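You operate a simulated robot arm through the tools that you are given. There is no shell and no other tool. Be economical: measure what you need, move in short steps, check, and stop when the job is done.

The job below is to be done with a simulated robot arm. You get a single attempt, and the scene is never put back.

## Task
Reconnect the battery, plus side first, so the strip lamp lights.
Fine: each clamp down on its post and its knob tight; close the red cover before the minus clamp goes on.

The check looks at the end state, three seconds after you hand in, the way a careful person would. Anything else that was tipped, shoved, dropped, spilled or broken makes it a failure. Lids that push on must go on centred and level and be pressed home; caps that screw on are set level and turned clockwise until they are tight.

## Robot
A 7-joint arm with a two-finger gripper, on a carriage that runs on a rail from [-2, 890] to [2, -890] (x, y) and turns from -173 to 160 degrees about z. Base frame: it is fixed where the carriage stands at the start and does not move with it; the origin is on the floor, on the carriage's upright axis, x ahead of it, y to its left, z up. Units: mm, degrees, N and s.
With the tool pointing down near the work surface it reaches from about 360 to 780 mm from the robot's upright axis, wherever it stands. Its first joint turns from -166.0 to 166.0 degrees. Places, roughly: battery [600, 0, 600]; black battery knob [600, 0, 800]; minus clamp [600, 0, 800]; plus clamp [600, -100, 800]; red battery knob [600, -100, 800]; red cover [600, -200, 800]; strip lamp [600, -600, 700]. Payload 2.45 kg.
The tool frame sits at the grasp point (the TCP): z along the fingers, y along the line on which they close. The tips reach 23 mm beyond it. Largest opening 72 mm; the body of the gripper starts 40 mm behind the TCP.
Orientation is told as [roll, pitch, yaw] about the base's x, y, z axes, in that order, counted from this pose: with the fingers straight down and closing along the base's y, the tool's x points along the base's -x, its y along +y and its z along -z.

## Interface
- The arm moves only by the tool apply_moves. Its argument "deltas" is a list of rows, each a list of 7 numbers: the shift along the tool's x, y, z in mm, then the turn, a rotation vector about the tool's x, y, z in degrees, then the gripper command, from -1 (shut) to 1 (fully open), values between in proportion. In form: [[x, y, z, ax, ay, az, jaw], ...]. A call has 1 to 20 rows; each row is the pose to reach, as a shift and turn from the pose commanded when the call began, along the tool's axes at that moment. Each row takes 0.2 s and may step no farther than 50 mm and 8.6 degrees from the row before; otherwise, or with a gripper value out of range, the whole call is refused. Where a pose cannot be reached the arm comes as near as it can. A force on the tool above 50 N (or 10 N above the force at the start of the call, whichever is more), or a blocked arm, ends the call early, and 0.2 s more pass. The fingers move at their own pace (about 72 mm/s each) and stop on an object; they squeeze with about 23 N. The grip force told is the motor's: it shows also when the fingers shut on nothing. Time passes only in rows, and 0.2 s behind the last, so rows that repeat a pose let the fingers close. It gives the time, the measured TCP pose, the force on the tool (base axes), the opening and the grip force at its end, in the units of the frame above (readings bear some noise), with the torque about the TCP (base axes, N m) and any sound that the robot's microphone picked up.
- Cameras (640 x 400 px; columns grow to the right, rows downward): "scene" is now at [7.6, 147.8, 1464.4]; the picture's right is [-0.47, -0.88, 0.00], its down [-0.66, 0.35, -0.67] and it looks along [0.59, -0.31, -0.75] (base axes); focal length 272 px, centre (320, 200). "wrist" rides on the gripper at [78, 17, -66] in the tool frame; the picture's right is [-0.22, 0.98, 0.00], its down [-0.56, -0.12, -0.82] and it looks along [-0.80, -0.18, 0.57] (tool axes); focal length 234 px, centre (320, 200). There is no depth. A picture from a camera that has moved, and an enlarged one, comes with that camera's place and axes in the base frame and with its lens.
- camera(camera): a new picture of that camera. No time passes.
- move_column(by): slides the trunk up (or, below 0, down) by that many mm; the arm and the scene camera ride with it, the base frame stays. It gives what a move gives, with no picture.
- steer(legs): drives the robot by 1 to 6 legs, each [ahead, left, turn to the left] in mm, mm and degrees, along the robot's own axes; the way and the turn of a leg run together, so that a leg with both is an arc; at most 1500 mm and 180 degrees a leg. The arm and the cameras ride along, it lands a little off, and it stops where it bumps. It keeps to its track: a leg is cut to what the track allows. It gives what a move gives.
- aim_head(pan, tilt): turns the head with the scene camera to pan (to the left, within 155 degrees either way) and tilt (down, from -29 to 69), counted from straight ahead of the robot. It gives what a move gives.
- zoom(camera, box): a new picture of the part [left, top, right, bottom] of that camera's present view, enlarged. No time passes.
- job_done(): hands the job in; it is judged then, once.

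Go step by step. Nothing tells you exact positions but the pictures and the camera data: compare them with the known pose of the tool, close in by small moves and look again before you grip or let go. The budget is 120 turns and 82 pictures, counting those below and the enlarged ones. Unless the task says otherwise, let go and move clear before handing in, and close with one line.

The tools are called after "Call:" as a command line: name --pt "numbers of a row" for each row, then --argument value for the rest, lists and objects as JSON in quotes. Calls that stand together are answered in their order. apply_moves: Moves the arm, as the interface text tells. Its arguments: {"type":"object","properties":{"deltas":{"type":"array"}},"required":["deltas"]} The other tools are called the same way: move_column (by) slides the trunk up or down; steer (legs) drives the base; aim_head (pan, tilt) turns the head that bears the scene camera; camera (camera) takes a picture; zoom (camera, box) takes an enlarged picture of a part of a camera's view; job_done () hands the job in.

At the start:

```text
time: 0.0
position: [320.0, 72.4, 1076.4]
tcp_rot: [0.0, 0.0, -0.1]
wrist_force: [-0.6, -0.6, -0.1]
wrist_torque: [-0.02, -0.03, 0.02]
finger_gap: 71.9
finger_force: 0.1
trunk travel left (down, up): [-475.0, 115.0]
robot x, y, heading: [-1.0, 2.5, -0.1]
head pan, tilt: [-27.9, 48.2]
```

scene: 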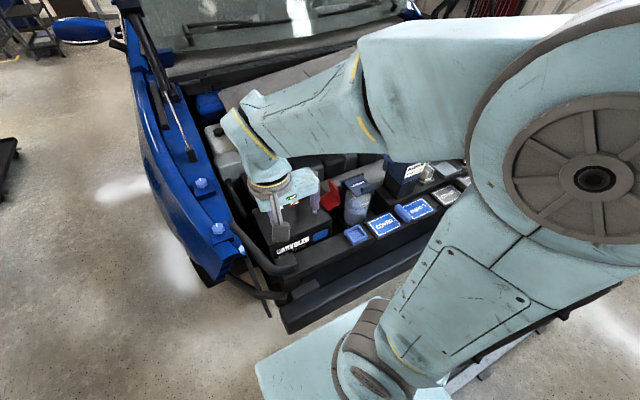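
wrist: 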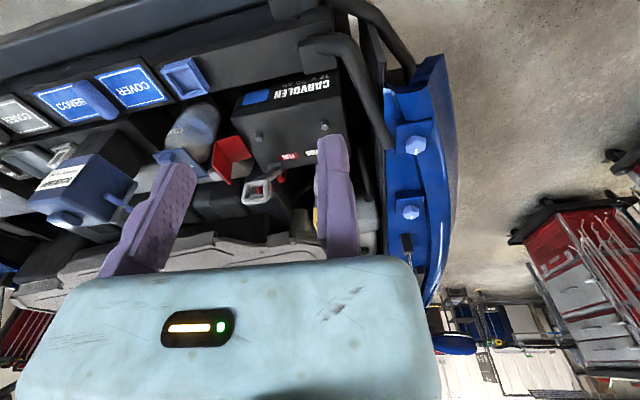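

I see an engine bay with a battery (CARVOLEN), a red cover flipped open, and the clamps near it. I'll take enlarged views first.

Call:
zoom --camera "wrist" --box '[140, 60, 400, 240]'

Call:
zoom --camera "scene" --box '[200, 130, 480, 300]'

```text
2.22 times, centred on (270, 150) of wrist
camera zoom: at [242.9, 91.1, 1141.5], right [0.22, 0.98, 0.0], down [0.56, -0.12, 0.82], along [0.8, -0.18, -0.57], focal length 520 px, centre (431, 311)
```

zoom: 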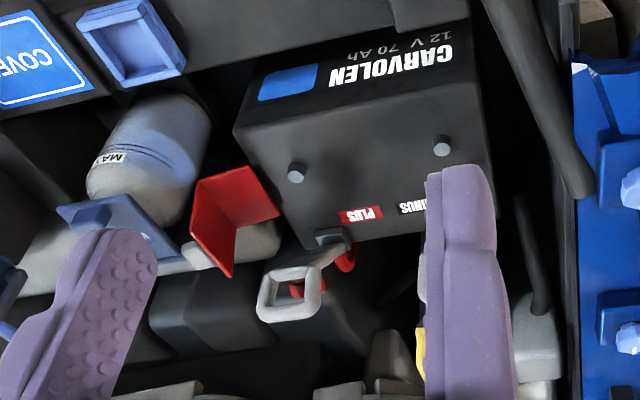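

```text
2.29 times, centred on (340, 215) of scene
camera zoom: at [7.6, 147.8, 1464.4], right [-0.47, -0.88, 0.0], down [-0.66, 0.35, -0.67], along [0.59, -0.31, -0.75], focal length 621 px, centre (274, 166)
```

zoom: 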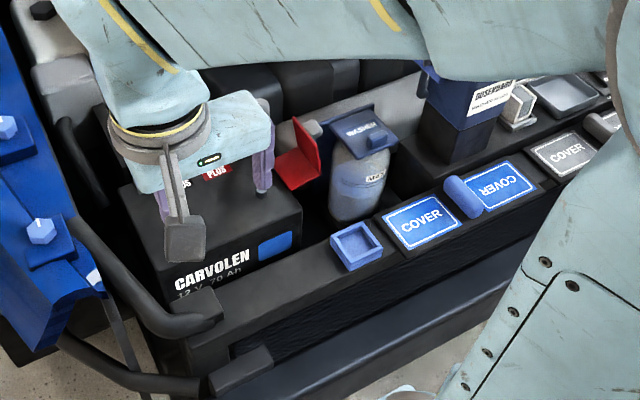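

The minus clamp is hidden by a finger, so I'll shift the arm left and look again.

Call:
apply_moves --pt "0 40 0 0 0 0 1" --pt "0 80 30 0 0 0 1" --pt "0 80 60 0 0 0 1"

Call:
zoom --camera "wrist" --box '[120, 40, 340, 220]'

Call:
camera --camera "scene"

```text
time: 0.8
position: [319.0, 152.8, 1015.5]
tcp_rot: [0.1, 0.0, 0.0]
wrist_force: [0.5, -0.4, -0.3]
wrist_torque: [0.03, 0.01, -0.02]
finger_gap: 71.8
finger_force: 0.0
trunk travel left (down, up): [-475.0, 115.0]
robot x, y, heading: [-3.3, -0.5, -0.1]
head pan, tilt: [-27.9, 48.2]
```

```text
2.22 times, centred on (230, 130) of wrist
camera zoom: at [241.4, 171.4, 1081.3], right [0.22, 0.98, 0.0], down [0.56, -0.13, 0.82], along [0.8, -0.18, -0.57], focal length 520 px, centre (520, 356)
```

zoom: 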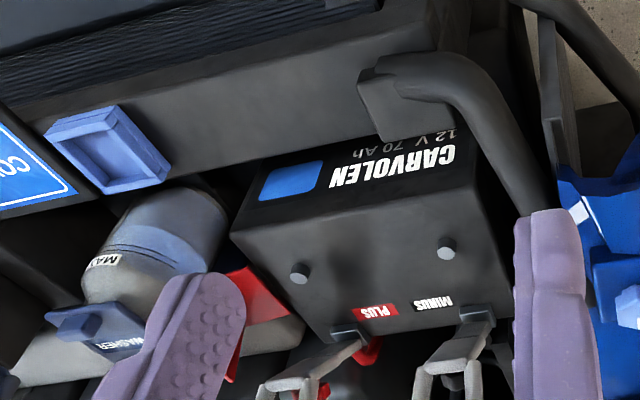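

```text
76 pictures are left
camera scene: at [7.7, 148.1, 1464.4], right [-0.47, -0.88, 0.0], down [-0.66, 0.35, -0.67], along [0.59, -0.31, -0.75], focal length 272 px, centre (320, 200)
```

scene: 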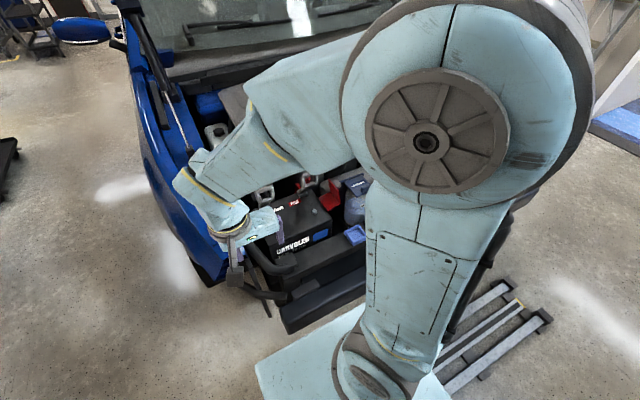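

Call:
zoom --camera "scene" --box '[230, 160, 390, 260]'

Call:
zoom --camera "wrist" --box '[160, 130, 340, 250]'

```text
4.00 times, centred on (310, 210) of scene
camera zoom: at [7.7, 148.1, 1464.4], right [-0.47, -0.88, 0.0], down [-0.66, 0.35, -0.67], along [0.59, -0.31, -0.75], focal length 1087 px, centre (360, 160)
```

zoom: 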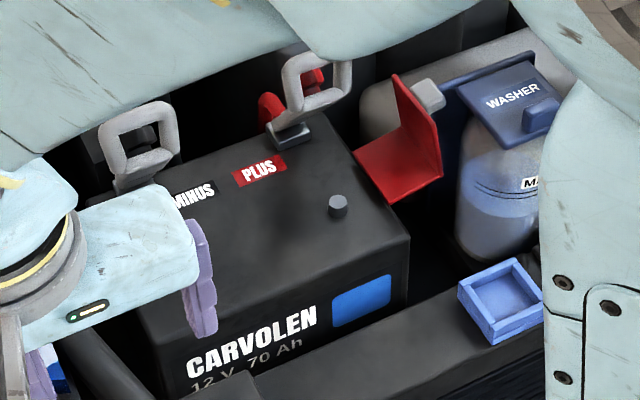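

```text
3.33 times, centred on (250, 190) of wrist
camera zoom: at [241.4, 171.4, 1081.3], right [0.22, 0.98, 0.0], down [0.56, -0.13, 0.82], along [0.8, -0.18, -0.57], focal length 781 px, centre (553, 233)
```

zoom: 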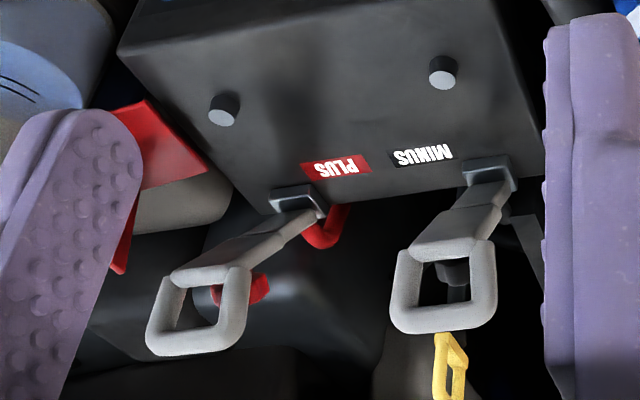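

Both posts appear at about z 731: plus near (548,-114), minus near (549,34). The clamps stand up on rear hinges at about x 655, with handle loops near (577, y, 862). I'll get closer views.

Call:
apply_moves --pt "-20 -45 0 0 0 0 1" --pt "-50 -85 20 0 0 0 1" --pt "-80 -125 40 0 0 0 1" --pt "-110 -150 60 0 0 0 1" --pt "-120 -160 70 0 0 0 1"

Call:
camera --camera "wrist"

Call:
zoom --camera "scene" --box '[230, 150, 390, 250]'

```text
refused: row 2 steps farther than a row can; nothing moved
```

```text
73 pictures are left
camera wrist: at [241.4, 171.4, 1081.3], right [0.22, 0.98, 0.0], down [0.56, -0.13, 0.82], along [0.8, -0.18, -0.57], focal length 234 px, centre (320, 200)
```

wrist: 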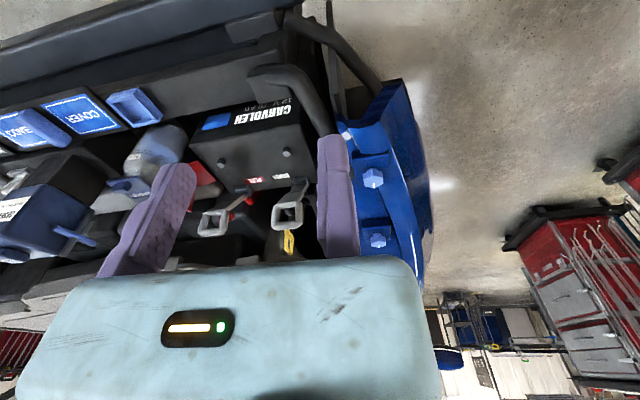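

```text
4.00 times, centred on (310, 200) of scene
camera zoom: at [7.7, 148.1, 1464.4], right [-0.47, -0.88, 0.0], down [-0.66, 0.35, -0.67], along [0.59, -0.31, -0.75], focal length 1087 px, centre (360, 200)
```

zoom: 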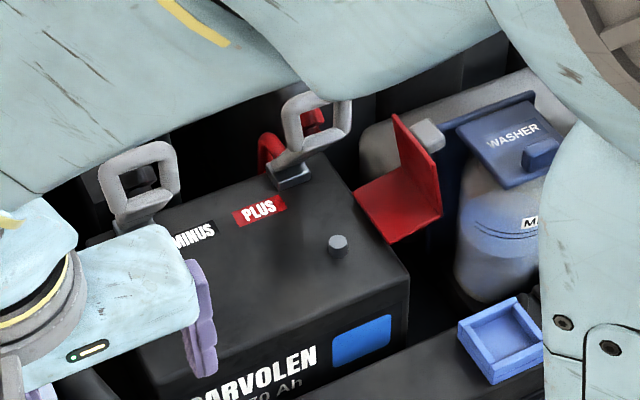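

The last move was refused because a row was too long, so I'll repeat it with shorter steps.

Call:
apply_moves --pt "-20 -35 0 0 0 0 1" --pt "-40 -70 10 0 0 0 1" --pt "-60 -105 25 0 0 0 1" --pt "-80 -135 40 0 0 0 1" --pt "-110 -155 60 0 0 0 1"

Call:
camera --camera "wrist"

```text
time: 2.0
position: [432.7, -1.9, 957.3]
tcp_rot: [0.0, 0.0, 0.0]
wrist_force: [-0.8, -0.4, 0.6]
wrist_torque: [0.01, -0.01, 0.01]
finger_gap: 71.9
finger_force: 0.0
trunk travel left (down, up): [-475.0, 115.0]
robot x, y, heading: [0.7, 1.2, 0.0]
head pan, tilt: [-27.9, 48.2]
```

```text
71 pictures are left
camera wrist: at [355.6, 16.0, 1023.1], right [0.22, 0.98, 0.0], down [0.56, -0.12, 0.82], along [0.8, -0.18, -0.57], focal length 234 px, centre (320, 200)
```

wrist: 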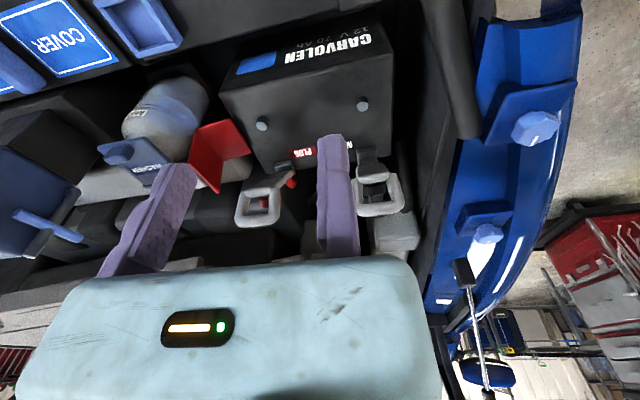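

Call:
zoom --camera "wrist" --box '[180, 80, 420, 240]'

Call:
zoom --camera "wrist" --box '[210, 140, 320, 240]'

```text
2.50 times, centred on (300, 160) of wrist
camera zoom: at [355.6, 16.0, 1023.1], right [0.22, 0.98, 0.0], down [0.56, -0.12, 0.82], along [0.8, -0.18, -0.57], focal length 585 px, centre (370, 300)
```

zoom: 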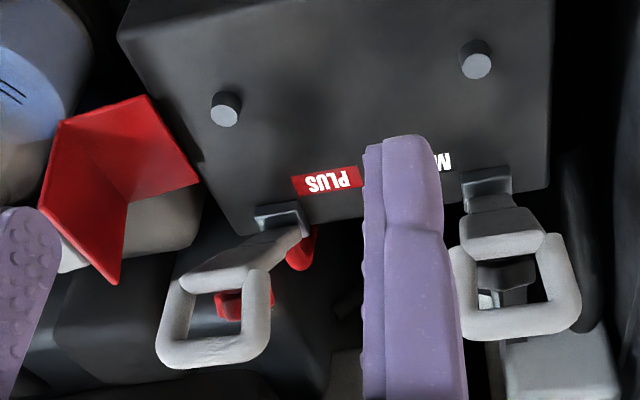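

```text
4.00 times, centred on (265, 190) of wrist
camera zoom: at [355.6, 16.0, 1023.1], right [0.22, 0.98, 0.0], down [0.56, -0.12, 0.82], along [0.8, -0.18, -0.57], focal length 937 px, centre (540, 240)
```

zoom: 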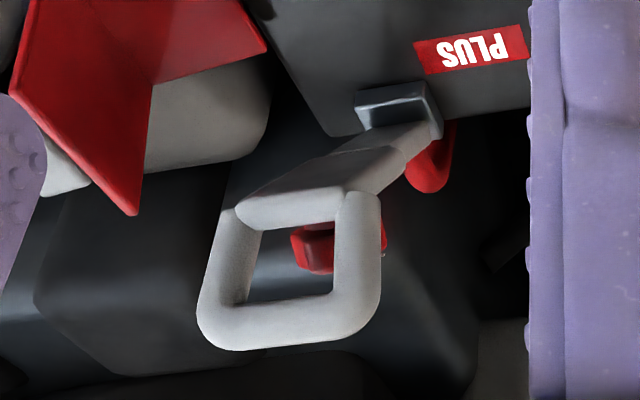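

I'll swing the tool to the left side and yaw it 90° to see the clamps in profile.

Call:
apply_moves --pt "0 20 -10 0 0 8 1" --pt "-10 40 -20 0 0 16 1" --pt "-25 60 -20 0 0 24 1" --pt "-40 80 -20 0 0 32 1" --pt "-55 100 -20 0 0 40 1" --pt "-70 120 -20 0 0 48 1" --pt "-85 140 -20 0 0 56 1" --pt "-105 150 -20 0 0 64 1" --pt "-120 152 -20 0 0 72 1" --pt "-135 152 -20 0 0 80 1" --pt "-150 152 -20 0 0 88 1"

Call:
camera --camera "wrist"

```text
time: 4.4
position: [579.0, 149.6, 977.4]
tcp_rot: [0.0, 0.0, -88.1]
wrist_force: [-0.3, 0.1, -0.6]
wrist_torque: [0.0, 0.01, 0.0]
finger_gap: 72.2
finger_force: 0.1
trunk travel left (down, up): [-475.0, 115.0]
robot x, y, heading: [1.5, 1.5, -0.1]
head pan, tilt: [-27.9, 48.2]
```

```text
68 pictures are left
camera wrist: at [593.7, 229.1, 1042.0], right [0.98, -0.19, 0.0], down [-0.11, -0.56, 0.82], along [-0.15, -0.81, -0.57], focal length 234 px, centre (320, 200)
```

wrist: 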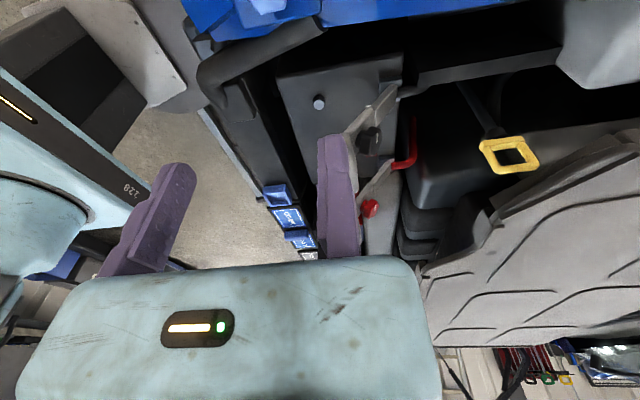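

Call:
apply_moves --pt "0 40 0 0 0 0 1" --pt "0 80 0 0 0 0 1" --pt "0 115 0 0 0 0 1"

Call:
zoom --camera "wrist" --box '[160, 40, 400, 240]'

```text
time: 5.2
position: [694.7, 154.3, 976.2]
tcp_rot: [0.0, 0.0, -88.0]
wrist_force: [-0.2, 0.0, -0.3]
wrist_torque: [0.01, 0.02, -0.01]
finger_gap: 71.9
finger_force: 0.2
trunk travel left (down, up): [-475.0, 115.0]
robot x, y, heading: [-2.1, -0.5, 0.3]
head pan, tilt: [-27.9, 48.2]
```

```text
2.00 times, centred on (280, 140) of wrist
camera zoom: at [708.9, 233.0, 1041.0], right [0.98, -0.18, 0.0], down [-0.1, -0.56, 0.82], along [-0.15, -0.81, -0.57], focal length 468 px, centre (400, 320)
```

zoom: 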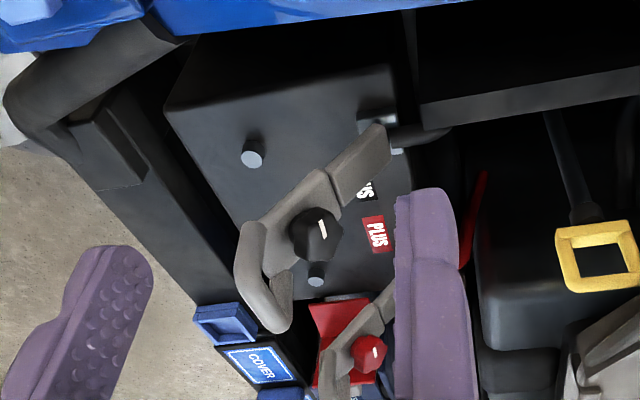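

The profile view makes it clear: a hinged clamp carries a hex knob on its plate and a bail handle at its end, leaning about 55° up. I'll shift toward the plus clamp for the same view.

Call:
apply_moves --pt "-40 0 0 0 0 0 1" --pt "-80 0 0 0 0 0 1" --pt "-120 0 0 0 0 0 1" --pt "-150 0 0 0 0 0 1"

Call:
zoom --camera "wrist" --box '[160, 40, 400, 240]'

Call:
zoom --camera "scene" --box '[230, 150, 390, 250]'

```text
time: 6.2
position: [698.7, 3.6, 975.1]
tcp_rot: [0.1, 0.0, -88.0]
wrist_force: [-1.4, -0.5, 0.0]
wrist_torque: [-0.02, -0.03, 0.03]
finger_gap: 71.9
finger_force: 0.1
trunk travel left (down, up): [-475.0, 115.0]
robot x, y, heading: [0.8, -2.4, -0.0]
head pan, tilt: [-27.9, 48.2]
```

```text
2.00 times, centred on (280, 140) of wrist
camera zoom: at [713.7, 82.4, 1040.2], right [0.98, -0.18, 0.0], down [-0.1, -0.56, 0.82], along [-0.15, -0.81, -0.57], focal length 468 px, centre (400, 320)
```

zoom: 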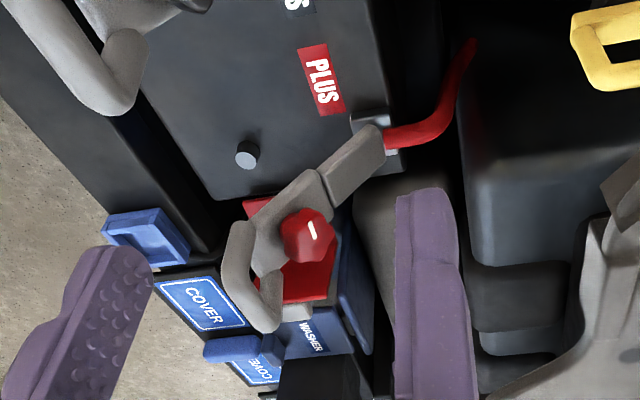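

```text
4.00 times, centred on (310, 200) of scene
camera zoom: at [7.6, 147.8, 1464.4], right [-0.47, -0.88, 0.0], down [-0.66, 0.35, -0.67], along [0.59, -0.31, -0.75], focal length 1087 px, centre (360, 200)
```

zoom: 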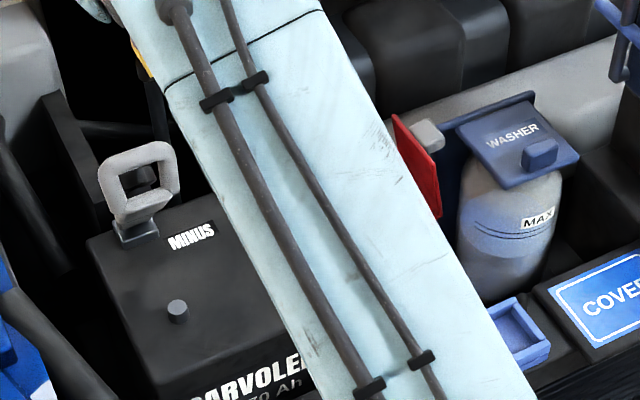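

Call:
zoom --camera "wrist" --box '[260, 80, 370, 210]'

```text
3.08 times, centred on (315, 145) of wrist
camera zoom: at [713.7, 82.4, 1040.2], right [0.98, -0.18, 0.0], down [-0.1, -0.56, 0.82], along [-0.15, -0.81, -0.57], focal length 720 px, centre (335, 369)
```

zoom: 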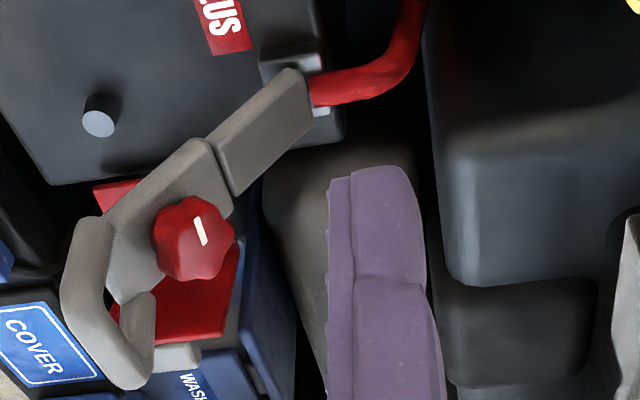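

Plus clamp geometry, relative to a hinge at about (656,-118,722): bail bar near (590, 880), knob near (618,830). I'll close the fingers, come in behind the bail bar, and push it forward and down along its arc.

Call:
apply_moves --pt "-35 -20 0 0 0 1 -1" --pt "-70 -45 10 0 0 2 -1" --pt "-100 -65 20 0 0 2 -1" --pt "-119 -80 30 0 0 2 -1" --pt "-119 -80 45 0 0 2 -1"

Call:
camera --camera "wrist"

Call:
camera --camera "scene"

```text
time: 7.4
position: [624.2, -118.3, 930.1]
tcp_rot: [0.0, 0.0, -90.0]
wrist_force: [-0.6, 0.7, -0.6]
wrist_torque: [-0.04, -0.04, -0.01]
finger_gap: 0.1
finger_force: 23.3
trunk travel left (down, up): [-475.0, 115.0]
robot x, y, heading: [0.3, 3.7, -0.2]
head pan, tilt: [-27.9, 48.2]
```

```text
63 pictures are left
camera wrist: at [641.1, -38.8, 996.4], right [0.98, -0.22, 0.0], down [-0.13, -0.56, 0.82], along [-0.18, -0.8, -0.57], focal length 234 px, centre (320, 200)
```

wrist: 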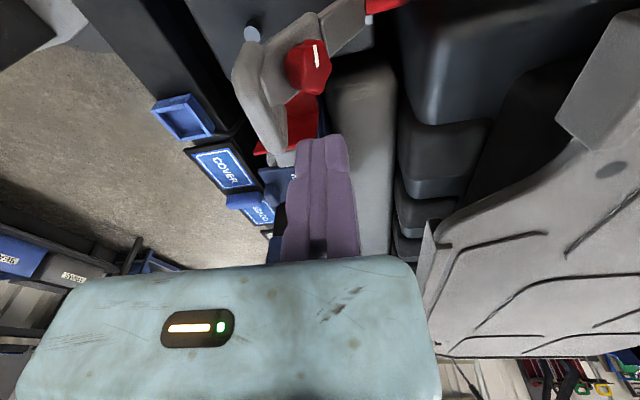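

```text
62 pictures are left
camera scene: at [7.3, 147.8, 1464.5], right [-0.47, -0.88, 0.0], down [-0.66, 0.35, -0.67], along [0.59, -0.31, -0.75], focal length 272 px, centre (320, 200)
```

scene: 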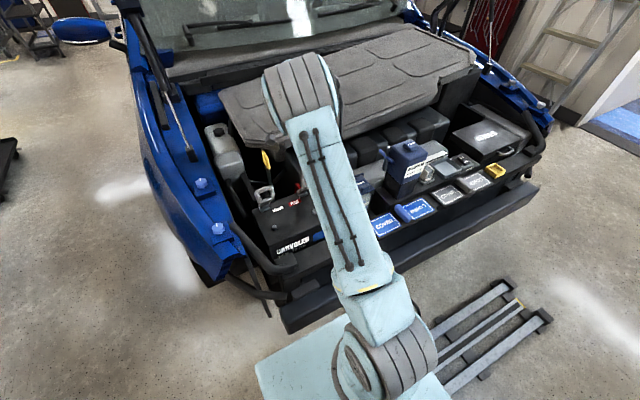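

Call:
apply_moves --pt "2 -6 20 0 0 0 -1" --pt "2 -6 40 0 0 0 -1" --pt "2 -19 38 0 0 0 -1" --pt "2 -26 41 0 0 0 -1" --pt "2 -32 44 0 0 0 -1" --pt "2 -39 48 0 0 0 -1" --pt "2 -45 52 0 0 0 -1" --pt "2 -57 60 0 0 0 -1" --pt "2 -69 70 0 0 0 -1"

Call:
camera --camera "wrist"

```text
time: 9.4
position: [556.4, -117.0, 860.8]
tcp_rot: [0.0, 0.1, -90.0]
wrist_force: [1.3, -0.6, -0.2]
wrist_torque: [0.0, 0.0, 0.01]
finger_gap: 0.0
finger_force: 23.4
trunk travel left (down, up): [-475.0, 115.0]
robot x, y, heading: [1.6, -0.1, -0.0]
head pan, tilt: [-27.9, 48.2]
```

```text
61 pictures are left
camera wrist: at [573.7, -38.7, 926.1], right [0.98, -0.22, 0.0], down [-0.12, -0.56, 0.82], along [-0.18, -0.8, -0.57], focal length 234 px, centre (320, 200)
```

wrist: 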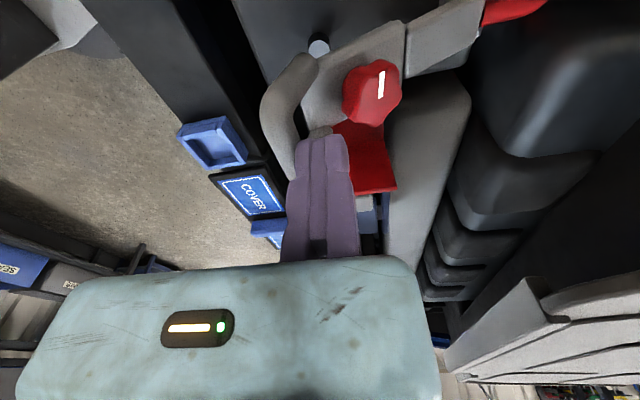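

It swings with very little force. I'll continue the arc.

Call:
apply_moves --pt "0 -11 12 0 0 0 -1" --pt "0 -21 23 0 0 0 -1" --pt "0 -28 33 0 0 0 -1" --pt "0 -33 41 0 0 0 -1"

Call:
camera --camera "wrist"

```text
time: 10.4
position: [522.1, -117.1, 820.0]
tcp_rot: [0.0, 0.1, -90.0]
wrist_force: [-0.9, -0.3, 0.7]
wrist_torque: [0.01, 0.0, 0.01]
finger_gap: 0.0
finger_force: 23.3
trunk travel left (down, up): [-475.0, 115.0]
robot x, y, heading: [-3.2, -2.5, 0.1]
head pan, tilt: [-27.9, 48.2]
```

```text
60 pictures are left
camera wrist: at [539.8, -37.8, 885.8], right [0.98, -0.22, 0.0], down [-0.13, -0.56, 0.82], along [-0.18, -0.8, -0.57], focal length 234 px, centre (320, 200)
```

wrist: 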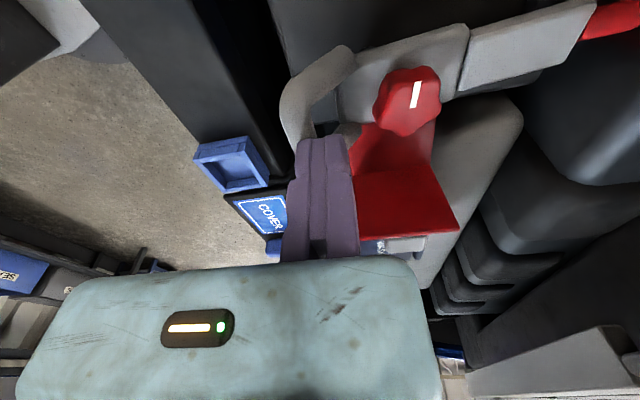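

Call:
apply_moves --pt "0 0 -40 0 0 0 -1" --pt "0 -16 -40 0 0 0 -1" --pt "0 -16 -18 0 0 0 -1" --pt "0 -21 -3 0 0 0 -1" --pt "0 -27 11 0 0 0 -1" --pt "0 -31 25 0 0 0 -1"

Call:
camera --camera "wrist"

```text
time: 11.8
position: [490.4, -116.7, 796.9]
tcp_rot: [0.1, -0.1, -90.0]
wrist_force: [-4.9, -0.5, 7.1]
wrist_torque: [0.06, 0.05, 0.04]
finger_gap: 0.0
finger_force: 22.9
trunk travel left (down, up): [-475.0, 115.0]
robot x, y, heading: [1.9, 3.5, 0.2]
head pan, tilt: [-27.9, 48.2]
```

```text
59 pictures are left
camera wrist: at [508.2, -37.5, 861.9], right [0.98, -0.22, 0.0], down [-0.12, -0.56, 0.82], along [-0.18, -0.8, -0.57], focal length 234 px, centre (320, 200)
```

wrist: 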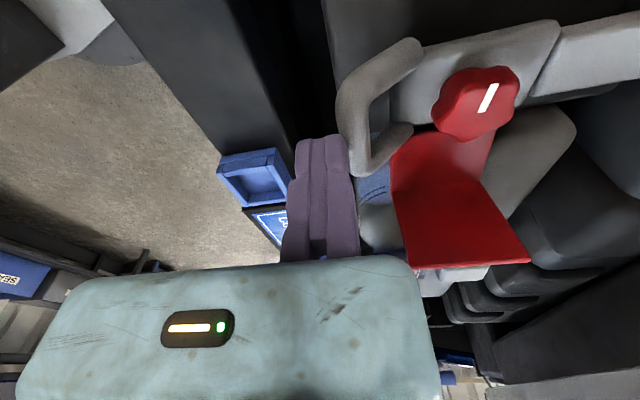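

The finger slipped to the front of the bar, which is actually nearer, at about (512,780). I'll lift, move back over it and press down.

Call:
apply_moves --pt "0 0 -27 0 0 0 -1" --pt "0 20 -27 0 0 0 -1" --pt "0 20 -12 0 0 0 -1" --pt "0 20 1 0 0 0 -1" --pt "0 18 10 0 0 0 -1" --pt "0 16 18 0 0 0 -1"

Call:
camera --camera "wrist"

```text
time: 12.9
position: [512.0, -115.4, 798.9]
tcp_rot: [0.7, -0.1, -90.1]
wrist_force: [-11.9, 4.1, 39.1]
wrist_torque: [0.29, 0.43, 0.03]
finger_gap: 0.0
finger_force: 22.2
trunk travel left (down, up): [-475.0, 115.0]
robot x, y, heading: [-0.9, 0.6, -0.1]
head pan, tilt: [-27.9, 48.2]
stopped in row 5: the force on the tool passed its limit at 66 N (the readings are from after the stop); the commanded pose is now the measured one
```

```text
58 pictures are left
camera wrist: at [528.9, -37.2, 865.0], right [0.98, -0.22, 0.01], down [-0.14, -0.56, 0.82], along [-0.17, -0.8, -0.58], focal length 234 px, centre (320, 200)
```

wrist: 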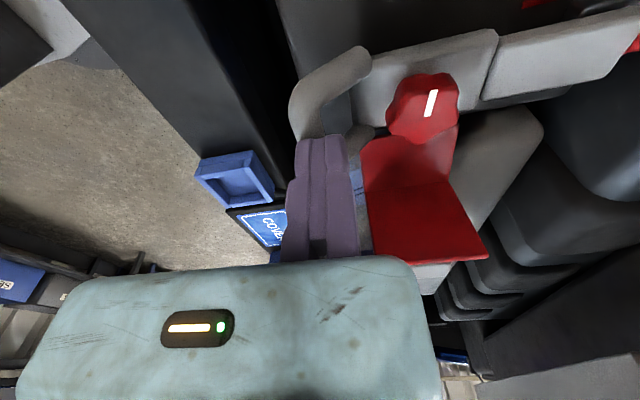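

The press met firm resistance, so the clamp may be seated. I'll back off and look.

Call:
apply_moves --pt "0 0 -40 0 0 0 -1" --pt "20 10 -75 0 0 0 -1" --pt "60 30 -90 0 0 0 -1" --pt "100 50 -90 0 0 0 0" --pt "120 90 -90 0 0 0 1"

Call:
zoom --camera "wrist" --box '[160, 20, 400, 220]'

```text
time: 14.1
position: [602.1, 5.7, 884.7]
tcp_rot: [0.3, 0.3, -89.8]
wrist_force: [1.1, 1.5, -0.7]
wrist_torque: [-0.15, 0.01, -0.04]
finger_gap: 71.9
finger_force: 0.0
trunk travel left (down, up): [-475.0, 115.0]
robot x, y, heading: [-2.4, -1.2, 0.1]
head pan, tilt: [-27.9, 48.2]
```

```text
2.00 times, centred on (280, 120) of wrist
camera zoom: at [618.4, 84.9, 950.2], right [0.98, -0.21, 0.01], down [-0.13, -0.56, 0.82], along [-0.17, -0.8, -0.58], focal length 468 px, centre (400, 360)
```

zoom: 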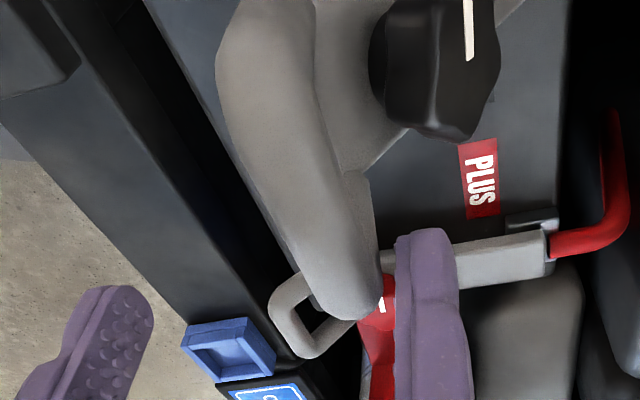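

Call:
apply_moves --pt "0 0 -45 0 0 0 1" --pt "0 25 -70 0 0 0 1" --pt "-10 50 -70 0 0 0 1"

Call:
zoom --camera "wrist" --box '[160, 20, 400, 220]'

```text
time: 14.9
position: [651.3, -6.4, 955.5]
tcp_rot: [0.4, 0.1, -90.1]
wrist_force: [-0.6, -0.3, 0.0]
wrist_torque: [0.01, -0.01, 0.01]
finger_gap: 71.9
finger_force: 0.1
trunk travel left (down, up): [-475.0, 115.0]
robot x, y, heading: [1.1, 0.1, -0.0]
head pan, tilt: [-27.9, 48.2]
```

```text
2.00 times, centred on (280, 120) of wrist
camera zoom: at [667.9, 72.4, 1020.8], right [0.98, -0.22, 0.01], down [-0.13, -0.56, 0.82], along [-0.17, -0.8, -0.57], focal length 468 px, centre (400, 360)
```

zoom: 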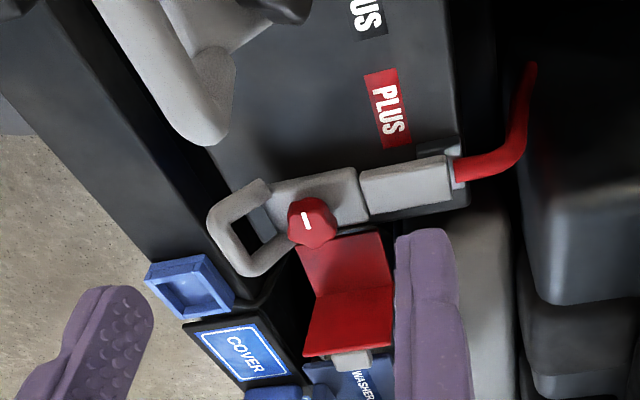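

The plus clamp is down. The knob is at about (568,-117,763), and the cover hinge runs along x at about y=-161, z=727. I'll position over the knob with the fingers closing near y.

Call:
apply_moves --pt "-15 -10 0 0 0 -8 1" --pt "-35 -20 0 0 0 -16 0.4" --pt "-55 -30 0 0 0 -24 0.4" --pt "-75 -45 0 0 0 -32 0.4" --pt "-95 -60 10 0 0 -40 0.4" --pt "-111 -75 30 0 0 -48 0.4" --pt "-111 -83 50 0 0 -56 0.4" --pt "-111 -83 80 0 0 -64 0.4" --pt "-111 -83 100 0 0 -72 0.4"

Call:
camera --camera "wrist"

Call:
zoom --camera "scene" --box '[230, 150, 390, 250]'

```text
time: 16.9
position: [568.9, -118.3, 855.4]
tcp_rot: [0.1, -0.4, -17.9]
wrist_force: [-0.3, 0.0, 0.1]
wrist_torque: [0.03, 0.05, 0.0]
finger_gap: 50.6
finger_force: 0.1
trunk travel left (down, up): [-475.0, 115.0]
robot x, y, heading: [-3.4, 1.5, 0.1]
head pan, tilt: [-27.9, 48.2]
```

```text
55 pictures are left
camera wrist: at [500.6, -77.6, 920.7], right [0.51, 0.86, 0.0], down [0.49, -0.29, 0.82], along [0.71, -0.42, -0.57], focal length 234 px, centre (320, 200)
```

wrist: 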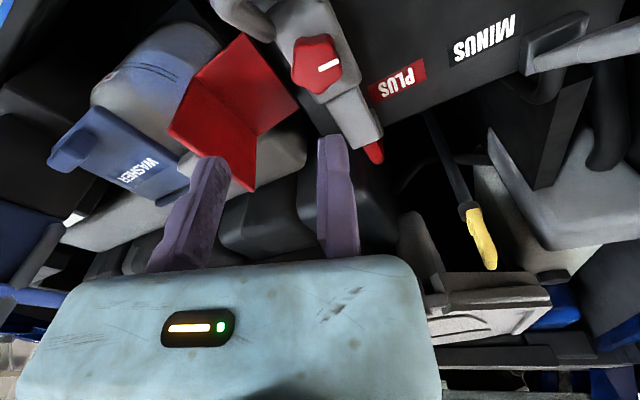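

```text
4.00 times, centred on (310, 200) of scene
camera zoom: at [7.6, 147.9, 1464.5], right [-0.47, -0.88, 0.0], down [-0.66, 0.35, -0.67], along [0.59, -0.31, -0.75], focal length 1087 px, centre (360, 200)
```

zoom: 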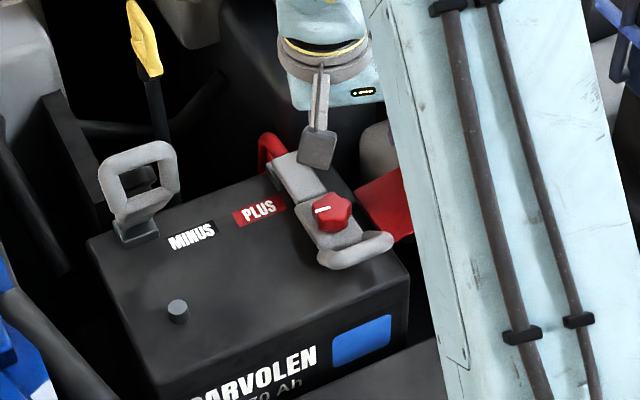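

Call:
apply_moves --pt "4 1 25 0 0 0 0.4" --pt "6 1 50 0 0 0 0.4" --pt "6 1 65 0 0 0 0.4"

Call:
camera --camera "wrist"

Call:
zoom --camera "scene" --box '[270, 170, 350, 230]'

```text
time: 17.7
position: [565.1, -114.1, 792.4]
tcp_rot: [0.1, -0.4, -18.0]
wrist_force: [-0.8, 0.3, 1.7]
wrist_torque: [-0.02, 0.04, 0.02]
finger_gap: 50.4
finger_force: 0.0
trunk travel left (down, up): [-475.0, 115.0]
robot x, y, heading: [2.0, -2.2, -0.0]
head pan, tilt: [-27.9, 48.2]
```

```text
53 pictures are left
camera wrist: at [495.9, -73.2, 856.7], right [0.51, 0.86, 0.0], down [0.49, -0.29, 0.82], along [0.71, -0.42, -0.57], focal length 234 px, centre (320, 200)
```

wrist: 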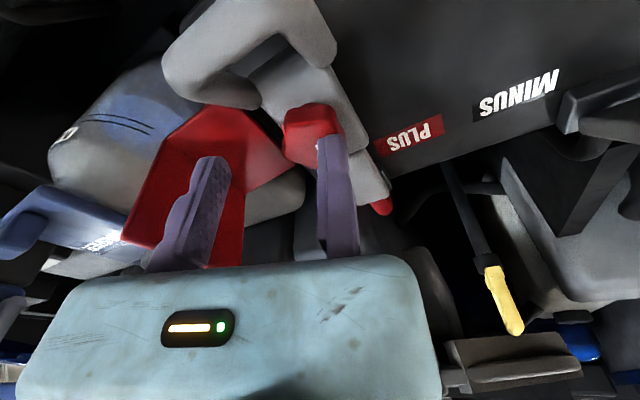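

```text
6.67 times, centred on (310, 200) of scene
camera zoom: at [7.4, 148.0, 1464.5], right [-0.47, -0.88, 0.0], down [-0.66, 0.35, -0.67], along [0.59, -0.31, -0.75], focal length 1812 px, centre (387, 200)
```

zoom: 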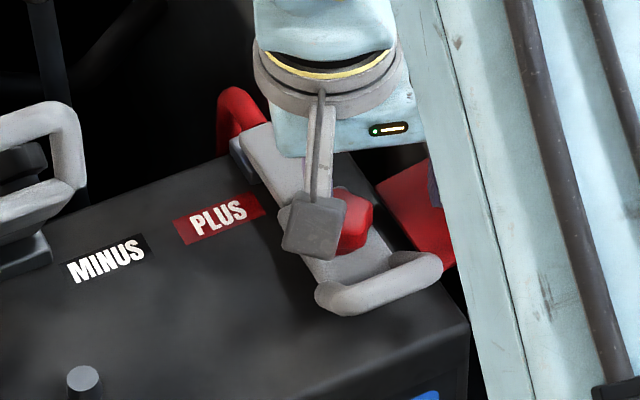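

The pictures show the +y finger stays at the TCP while the other travels the whole gap. The knob must therefore sit on the tool's -y side, so I'll shift over, narrow the gap and descend.

Call:
apply_moves --pt "2 15.5 0 0 0 0 0.1" --pt "2 15.5 0 0 0 0 0.1" --pt "2 15.5 10 0 0 0 0.1"

Call:
zoom --camera "wrist" --box '[180, 60, 420, 210]'

```text
time: 18.5
position: [569.2, -98.4, 780.5]
tcp_rot: [0.0, -0.4, -17.9]
wrist_force: [-0.3, -0.1, 0.5]
wrist_torque: [0.01, 0.0, -0.01]
finger_gap: 39.2
finger_force: 0.1
trunk travel left (down, up): [-475.0, 115.0]
robot x, y, heading: [0.3, -5.8, -0.1]
head pan, tilt: [-27.9, 48.2]
```

```text
2.67 times, centred on (300, 135) of wrist
camera zoom: at [499.9, -57.5, 846.1], right [0.51, 0.86, 0.0], down [0.49, -0.29, 0.82], along [0.71, -0.42, -0.57], focal length 624 px, centre (373, 373)
```

zoom: 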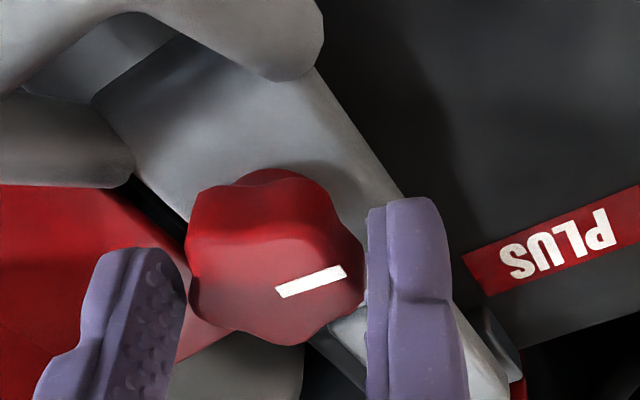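

The knob is centred between the fingers. I'll descend and close on it.

Call:
apply_moves --pt "0 0 8 0 0 0 0.1" --pt "0 0 15 0 0 0 0.1" --pt "0 -1 15 0 0 0 -1" --pt "0 -1 15 0 0 0 -1" --pt "0 -1 15 0 0 0 -1"

Call:
zoom --camera "wrist" --box '[180, 60, 420, 210]'

```text
time: 19.7
position: [566.3, -99.8, 769.1]
tcp_rot: [0.2, -0.8, -18.1]
wrist_force: [-6.9, -11.9, 42.8]
wrist_torque: [-0.88, 0.26, -0.25]
finger_gap: 35.0
finger_force: 44.8
trunk travel left (down, up): [-475.0, 115.0]
robot x, y, heading: [-1.5, 2.1, 0.3]
head pan, tilt: [-27.9, 48.2]
```

```text
2.67 times, centred on (300, 135) of wrist
camera zoom: at [498.4, -59.6, 833.5], right [0.51, 0.86, 0.01], down [0.48, -0.29, 0.83], along [0.71, -0.42, -0.56], focal length 624 px, centre (373, 373)
```

zoom: 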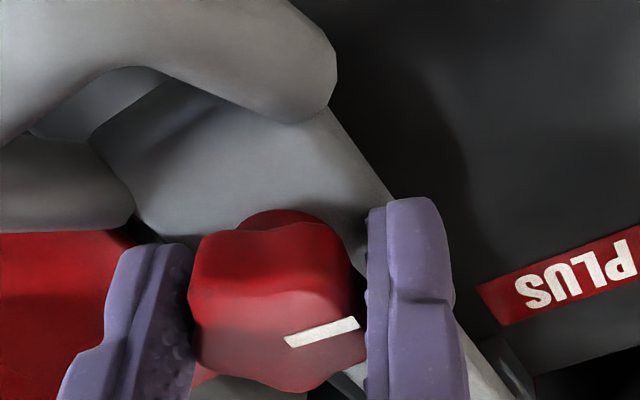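

A fingertip rests on the clamp plate. I'll raise a little and let the fingers close.

Call:
apply_moves --pt "0 0 -8 0 0 0 0.1" --pt "0 0 -8 0 0 0 -1" --pt "0 0 -8 0 0 0 -1" --pt "0 0 -8 0 0 0 -1"

Call:
zoom --camera "wrist" --box '[180, 60, 420, 210]'

```text
time: 20.7
position: [566.6, -99.7, 772.3]
tcp_rot: [0.1, -0.2, -18.2]
wrist_force: [-16.5, -8.8, -10.4]
wrist_torque: [0.32, 1.21, -0.31]
finger_gap: 35.2
finger_force: 45.3
trunk travel left (down, up): [-475.0, 115.0]
robot x, y, heading: [0.8, -1.2, 0.0]
head pan, tilt: [-27.9, 48.2]
```

```text
2.67 times, centred on (300, 135) of wrist
camera zoom: at [498.2, -59.1, 838.5], right [0.51, 0.86, 0.0], down [0.49, -0.29, 0.82], along [0.71, -0.42, -0.57], focal length 624 px, centre (373, 373)
```

zoom: 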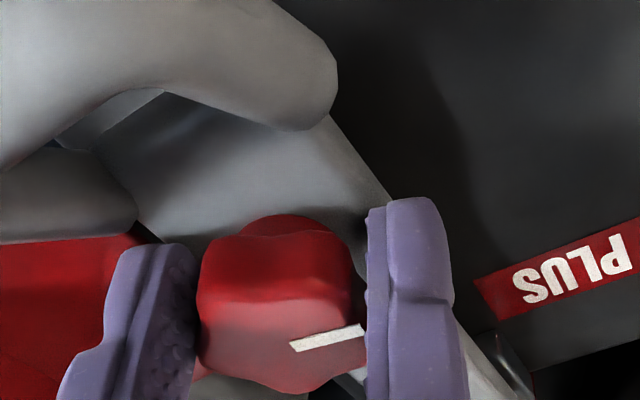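

The knob is gripped at 35 mm across. I'll turn it clockwise about its own axis for a first short stroke.

Call:
apply_moves --pt "-2.4 -0.2 0 0 0 8 -1" --pt "-4.8 -0.7 0 0 0 16 -1" --pt "-7.1 -1.5 0 0 0 24 -1" --pt "-8.2 -2.0 0 0 0 28 -1"

Call:
zoom --camera "wrist" --box '[180, 60, 420, 210]'

```text
time: 21.7
position: [578.2, -105.5, 776.8]
tcp_rot: [0.4, -0.8, -46.1]
wrist_force: [5.8, -9.8, 11.3]
wrist_torque: [-0.85, -1.06, 0.21]
finger_gap: 34.9
finger_force: 44.8
trunk travel left (down, up): [-475.0, 115.0]
robot x, y, heading: [2.2, -0.1, -0.2]
head pan, tilt: [-27.9, 48.2]
```

```text
2.67 times, centred on (300, 135) of wrist
camera zoom: at [535.3, -36.8, 840.6], right [0.85, 0.52, 0.01], down [0.29, -0.49, 0.82], along [0.43, -0.7, -0.57], focal length 624 px, centre (373, 373)
```

zoom: 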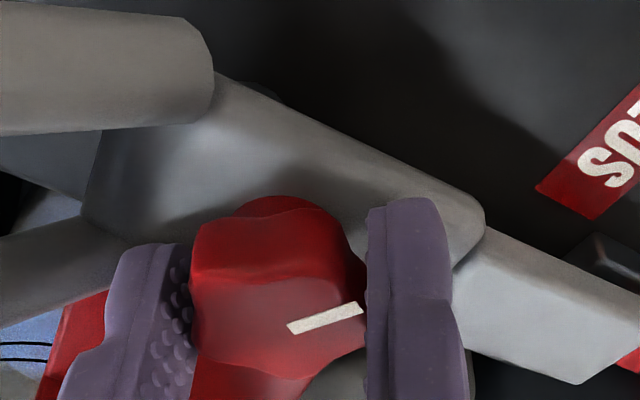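

The knob turns with the gripper. I'll release, ratchet back 72° counter-clockwise above it, and regrip.

Call:
apply_moves --pt "0 1 0 0 0 0 0.2" --pt "0 3 0 0 0 0 0.2" --pt "0 3 -15 0 0 0 0.2" --pt "0 3 -32 0 0 0 0.2" --pt "2.9 2.8 -32 0 0 -8 0.2" --pt "5.7 2.2 -32 0 0 -16 0.2" --pt "8.3 1.2 -32 0 0 -24 0.2" --pt "10.9 -0.1 -32 0 0 -32 0.2" --pt "13.2 -1.8 -32 0 0 -40 0.2" --pt "15.2 -3.8 -32 0 0 -48 0.2" --pt "17 -6 -32 0 0 -56 0.2" --pt "18.4 -8.5 -32 0 0 -64 0.2" --pt "19.5 -11.2 -32 0 0 -72 0.2" --pt "19.5 -11.2 -18 0 0 -72 0.2"

Call:
zoom --camera "wrist" --box '[180, 60, 420, 210]'

```text
time: 24.7
position: [553.0, -97.1, 791.6]
tcp_rot: [-0.2, -0.4, 26.1]
wrist_force: [0.1, 0.2, -0.7]
wrist_torque: [0.01, -0.01, -0.01]
finger_gap: 42.9
finger_force: 0.0
trunk travel left (down, up): [-475.0, 115.0]
robot x, y, heading: [1.5, 0.5, 0.1]
head pan, tilt: [-27.9, 48.2]
```

```text
2.67 times, centred on (300, 135) of wrist
camera zoom: at [475.8, -115.2, 857.3], right [-0.23, 0.97, 0.0], down [0.55, 0.13, 0.82], along [0.8, 0.19, -0.57], focal length 624 px, centre (373, 373)
```

zoom: 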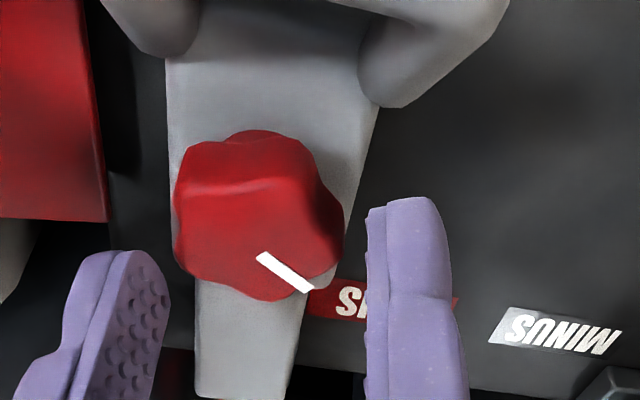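

Call:
apply_moves --pt "0 0 10 0 0 0 0.2" --pt "0 -3 18 0 0 0 0.2" --pt "0 -3 18 0 0 0 -1" --pt "0 -3 18 0 0 0 -1" --pt "0 -3 18 0 0 0 -1" --pt "-2.4 -3.2 18 0 0 8 -1" --pt "-4.8 -3.7 18 0 0 16 -1" --pt "-7.1 -4.5 18 0 0 24 -1" --pt "-9.3 -5.7 18 0 0 32 -1" --pt "-11.2 -7.1 18 0 0 40 -1" --pt "-13 -8.8 18 0 0 48 -1" --pt "-14.5 -10.7 18 0 0 56 -1" --pt "-15.7 -12.8 18 0 0 64 -1" --pt "-16.6 -15.1 18 0 0 72 -1"

Call:
zoom --camera "wrist" --box '[180, 60, 420, 210]'

```text
time: 27.7
position: [573.4, -100.9, 773.5]
tcp_rot: [0.2, 0.0, -46.1]
wrist_force: [-6.5, -6.8, 11.8]
wrist_torque: [-0.4, 0.32, 0.72]
finger_gap: 34.6
finger_force: 44.7
trunk travel left (down, up): [-475.0, 115.0]
robot x, y, heading: [0.8, 0.5, -0.3]
head pan, tilt: [-27.9, 48.2]
```

```text
2.67 times, centred on (300, 135) of wrist
camera zoom: at [531.5, -33.3, 839.1], right [0.85, 0.52, 0.0], down [0.3, -0.49, 0.82], along [0.43, -0.7, -0.57], focal length 624 px, centre (373, 373)
```

zoom: 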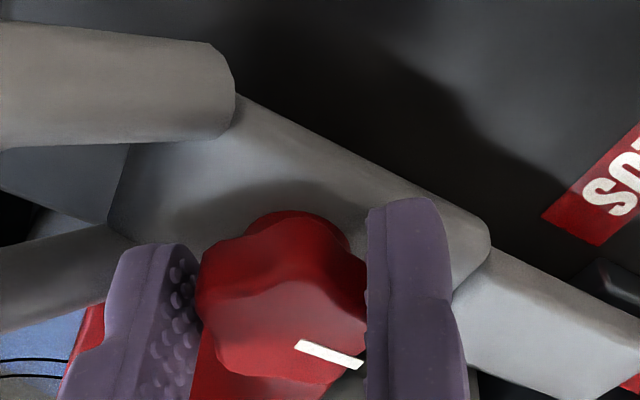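

Resistance is building. I'll do another ratchet: release, go back 72°, regrip and turn.

Call:
apply_moves --pt "0 1 0 0 0 0 0.2" --pt "0 3 0 0 0 0 0.2" --pt "0 3 -15 0 0 0 0.2" --pt "0 3 -32 0 0 0 0.2" --pt "2.9 2.8 -32 0 0 -8 0.2" --pt "5.7 2.2 -32 0 0 -16 0.2" --pt "8.3 1.2 -32 0 0 -24 0.2" --pt "10.9 -0.1 -32 0 0 -32 0.2" --pt "13.2 -1.8 -32 0 0 -40 0.2" --pt "15.2 -3.8 -32 0 0 -48 0.2" --pt "17 -6 -32 0 0 -56 0.2" --pt "18.4 -8.5 -32 0 0 -64 0.2" --pt "19.5 -11.2 -32 0 0 -72 0.2" --pt "19.5 -11.2 -18 0 0 -72 0.2"

Call:
zoom --camera "wrist" --box '[180, 60, 420, 210]'

```text
time: 30.7
position: [553.7, -97.4, 792.9]
tcp_rot: [-0.2, -0.4, 26.1]
wrist_force: [-0.8, -0.4, -0.3]
wrist_torque: [0.01, -0.02, 0.03]
finger_gap: 43.1
finger_force: 0.2
trunk travel left (down, up): [-475.0, 115.0]
robot x, y, heading: [2.8, 3.0, 0.3]
head pan, tilt: [-27.9, 48.2]
```

```text
2.67 times, centred on (300, 135) of wrist
camera zoom: at [475.5, -115.2, 856.8], right [-0.23, 0.97, 0.0], down [0.55, 0.13, 0.82], along [0.8, 0.19, -0.57], focal length 624 px, centre (373, 373)
```

zoom: 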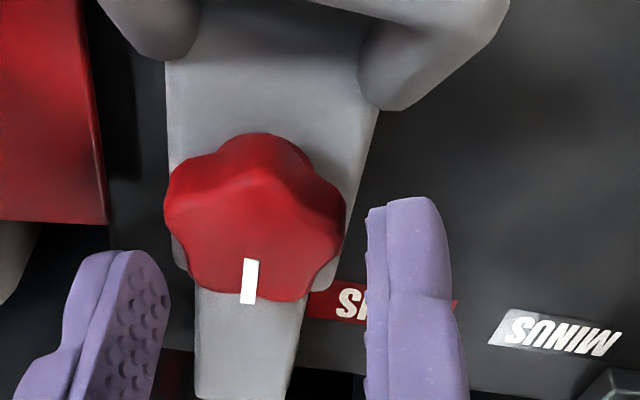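

Call:
apply_moves --pt "0 0 10 0 0 0 0.2" --pt "0 -3 18 0 0 0 0.2" --pt "0 -3 18 0 0 0 -1" --pt "0 -3 18 0 0 0 -1" --pt "0 -3 18 0 0 0 -1" --pt "-2.4 -3.2 18 0 0 8 -1" --pt "-4.8 -3.7 18 0 0 16 -1" --pt "-7.1 -4.5 18 0 0 24 -1" --pt "-9.3 -5.7 18 0 0 32 -1" --pt "-11.2 -7.1 18 0 0 40 -1" --pt "-13 -8.8 18 0 0 48 -1" --pt "-14.5 -10.7 18 0 0 56 -1" --pt "-15.7 -12.8 18 0 0 64 -1" --pt "-16.6 -15.1 18 0 0 72 -1"

Call:
zoom --camera "wrist" --box '[180, 60, 420, 210]'

```text
time: 33.7
position: [574.2, -102.9, 772.5]
tcp_rot: [0.3, -0.2, -46.0]
wrist_force: [-5.0, -8.9, -2.2]
wrist_torque: [0.03, 0.27, 0.66]
finger_gap: 35.1
finger_force: 45.0
trunk travel left (down, up): [-475.0, 115.0]
robot x, y, heading: [2.5, 0.5, 0.1]
head pan, tilt: [-27.9, 48.2]
```

```text
2.67 times, centred on (300, 135) of wrist
camera zoom: at [533.1, -34.7, 838.8], right [0.85, 0.52, 0.01], down [0.29, -0.49, 0.82], along [0.43, -0.7, -0.57], focal length 624 px, centre (373, 373)
```

zoom: 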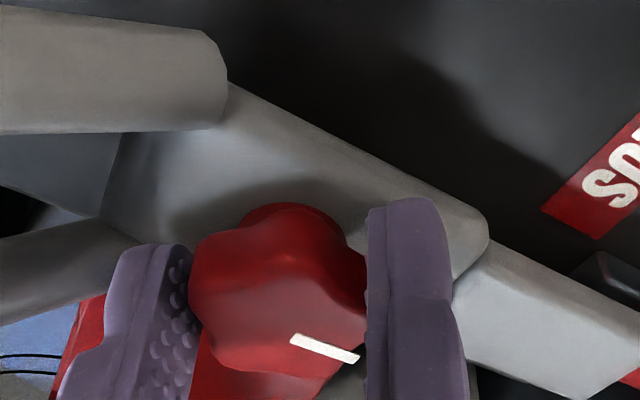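

The marker is where it was after the last stroke, so the fingers slipped and the knob seems tight. I'll release and verify from above.

Call:
apply_moves --pt "0 1 0 0 0 0 0.2" --pt "0 3 0 0 0 0 0.2" --pt "0 3 -15 0 0 0 0.2" --pt "0 3 -32 0 0 0 0.2" --pt "2.9 2.8 -32 0 0 -8 0.2" --pt "5.7 2.2 -32 0 0 -16 0.2" --pt "8.3 1.2 -32 0 0 -24 0.2" --pt "10.9 -0.1 -32 0 0 -32 0.2" --pt "13.2 -1.8 -32 0 0 -40 0.2" --pt "15.2 -3.8 -32 0 0 -48 0.2" --pt "17 -6 -32 0 0 -56 0.2" --pt "18.4 -8.5 -32 0 0 -64 0.2" --pt "19.5 -11.2 -32 0 0 -72 0.2" --pt "19.5 -11.2 -18 0 0 -72 0.2"

Call:
zoom --camera "wrist" --box '[180, 60, 420, 210]'

```text
time: 36.7
position: [553.0, -98.1, 791.2]
tcp_rot: [-0.2, -0.4, 26.1]
wrist_force: [0.8, -0.4, 0.2]
wrist_torque: [0.01, -0.04, 0.01]
finger_gap: 43.4
finger_force: 0.0
trunk travel left (down, up): [-475.0, 115.0]
robot x, y, heading: [1.5, -1.7, 0.0]
head pan, tilt: [-27.9, 48.2]
```

```text
2.67 times, centred on (300, 135) of wrist
camera zoom: at [474.6, -116.3, 856.5], right [-0.23, 0.97, 0.0], down [0.55, 0.13, 0.82], along [0.8, 0.19, -0.57], focal length 624 px, centre (373, 373)
```

zoom: 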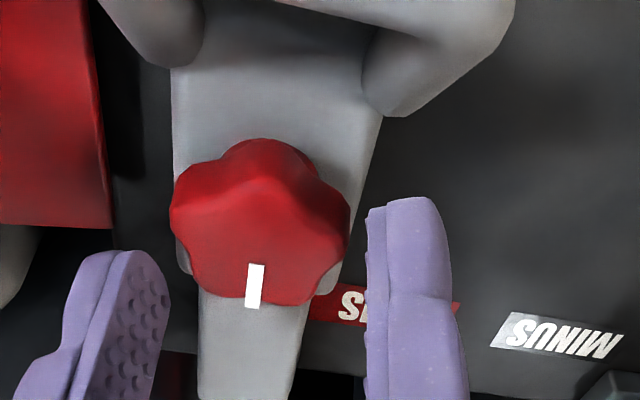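

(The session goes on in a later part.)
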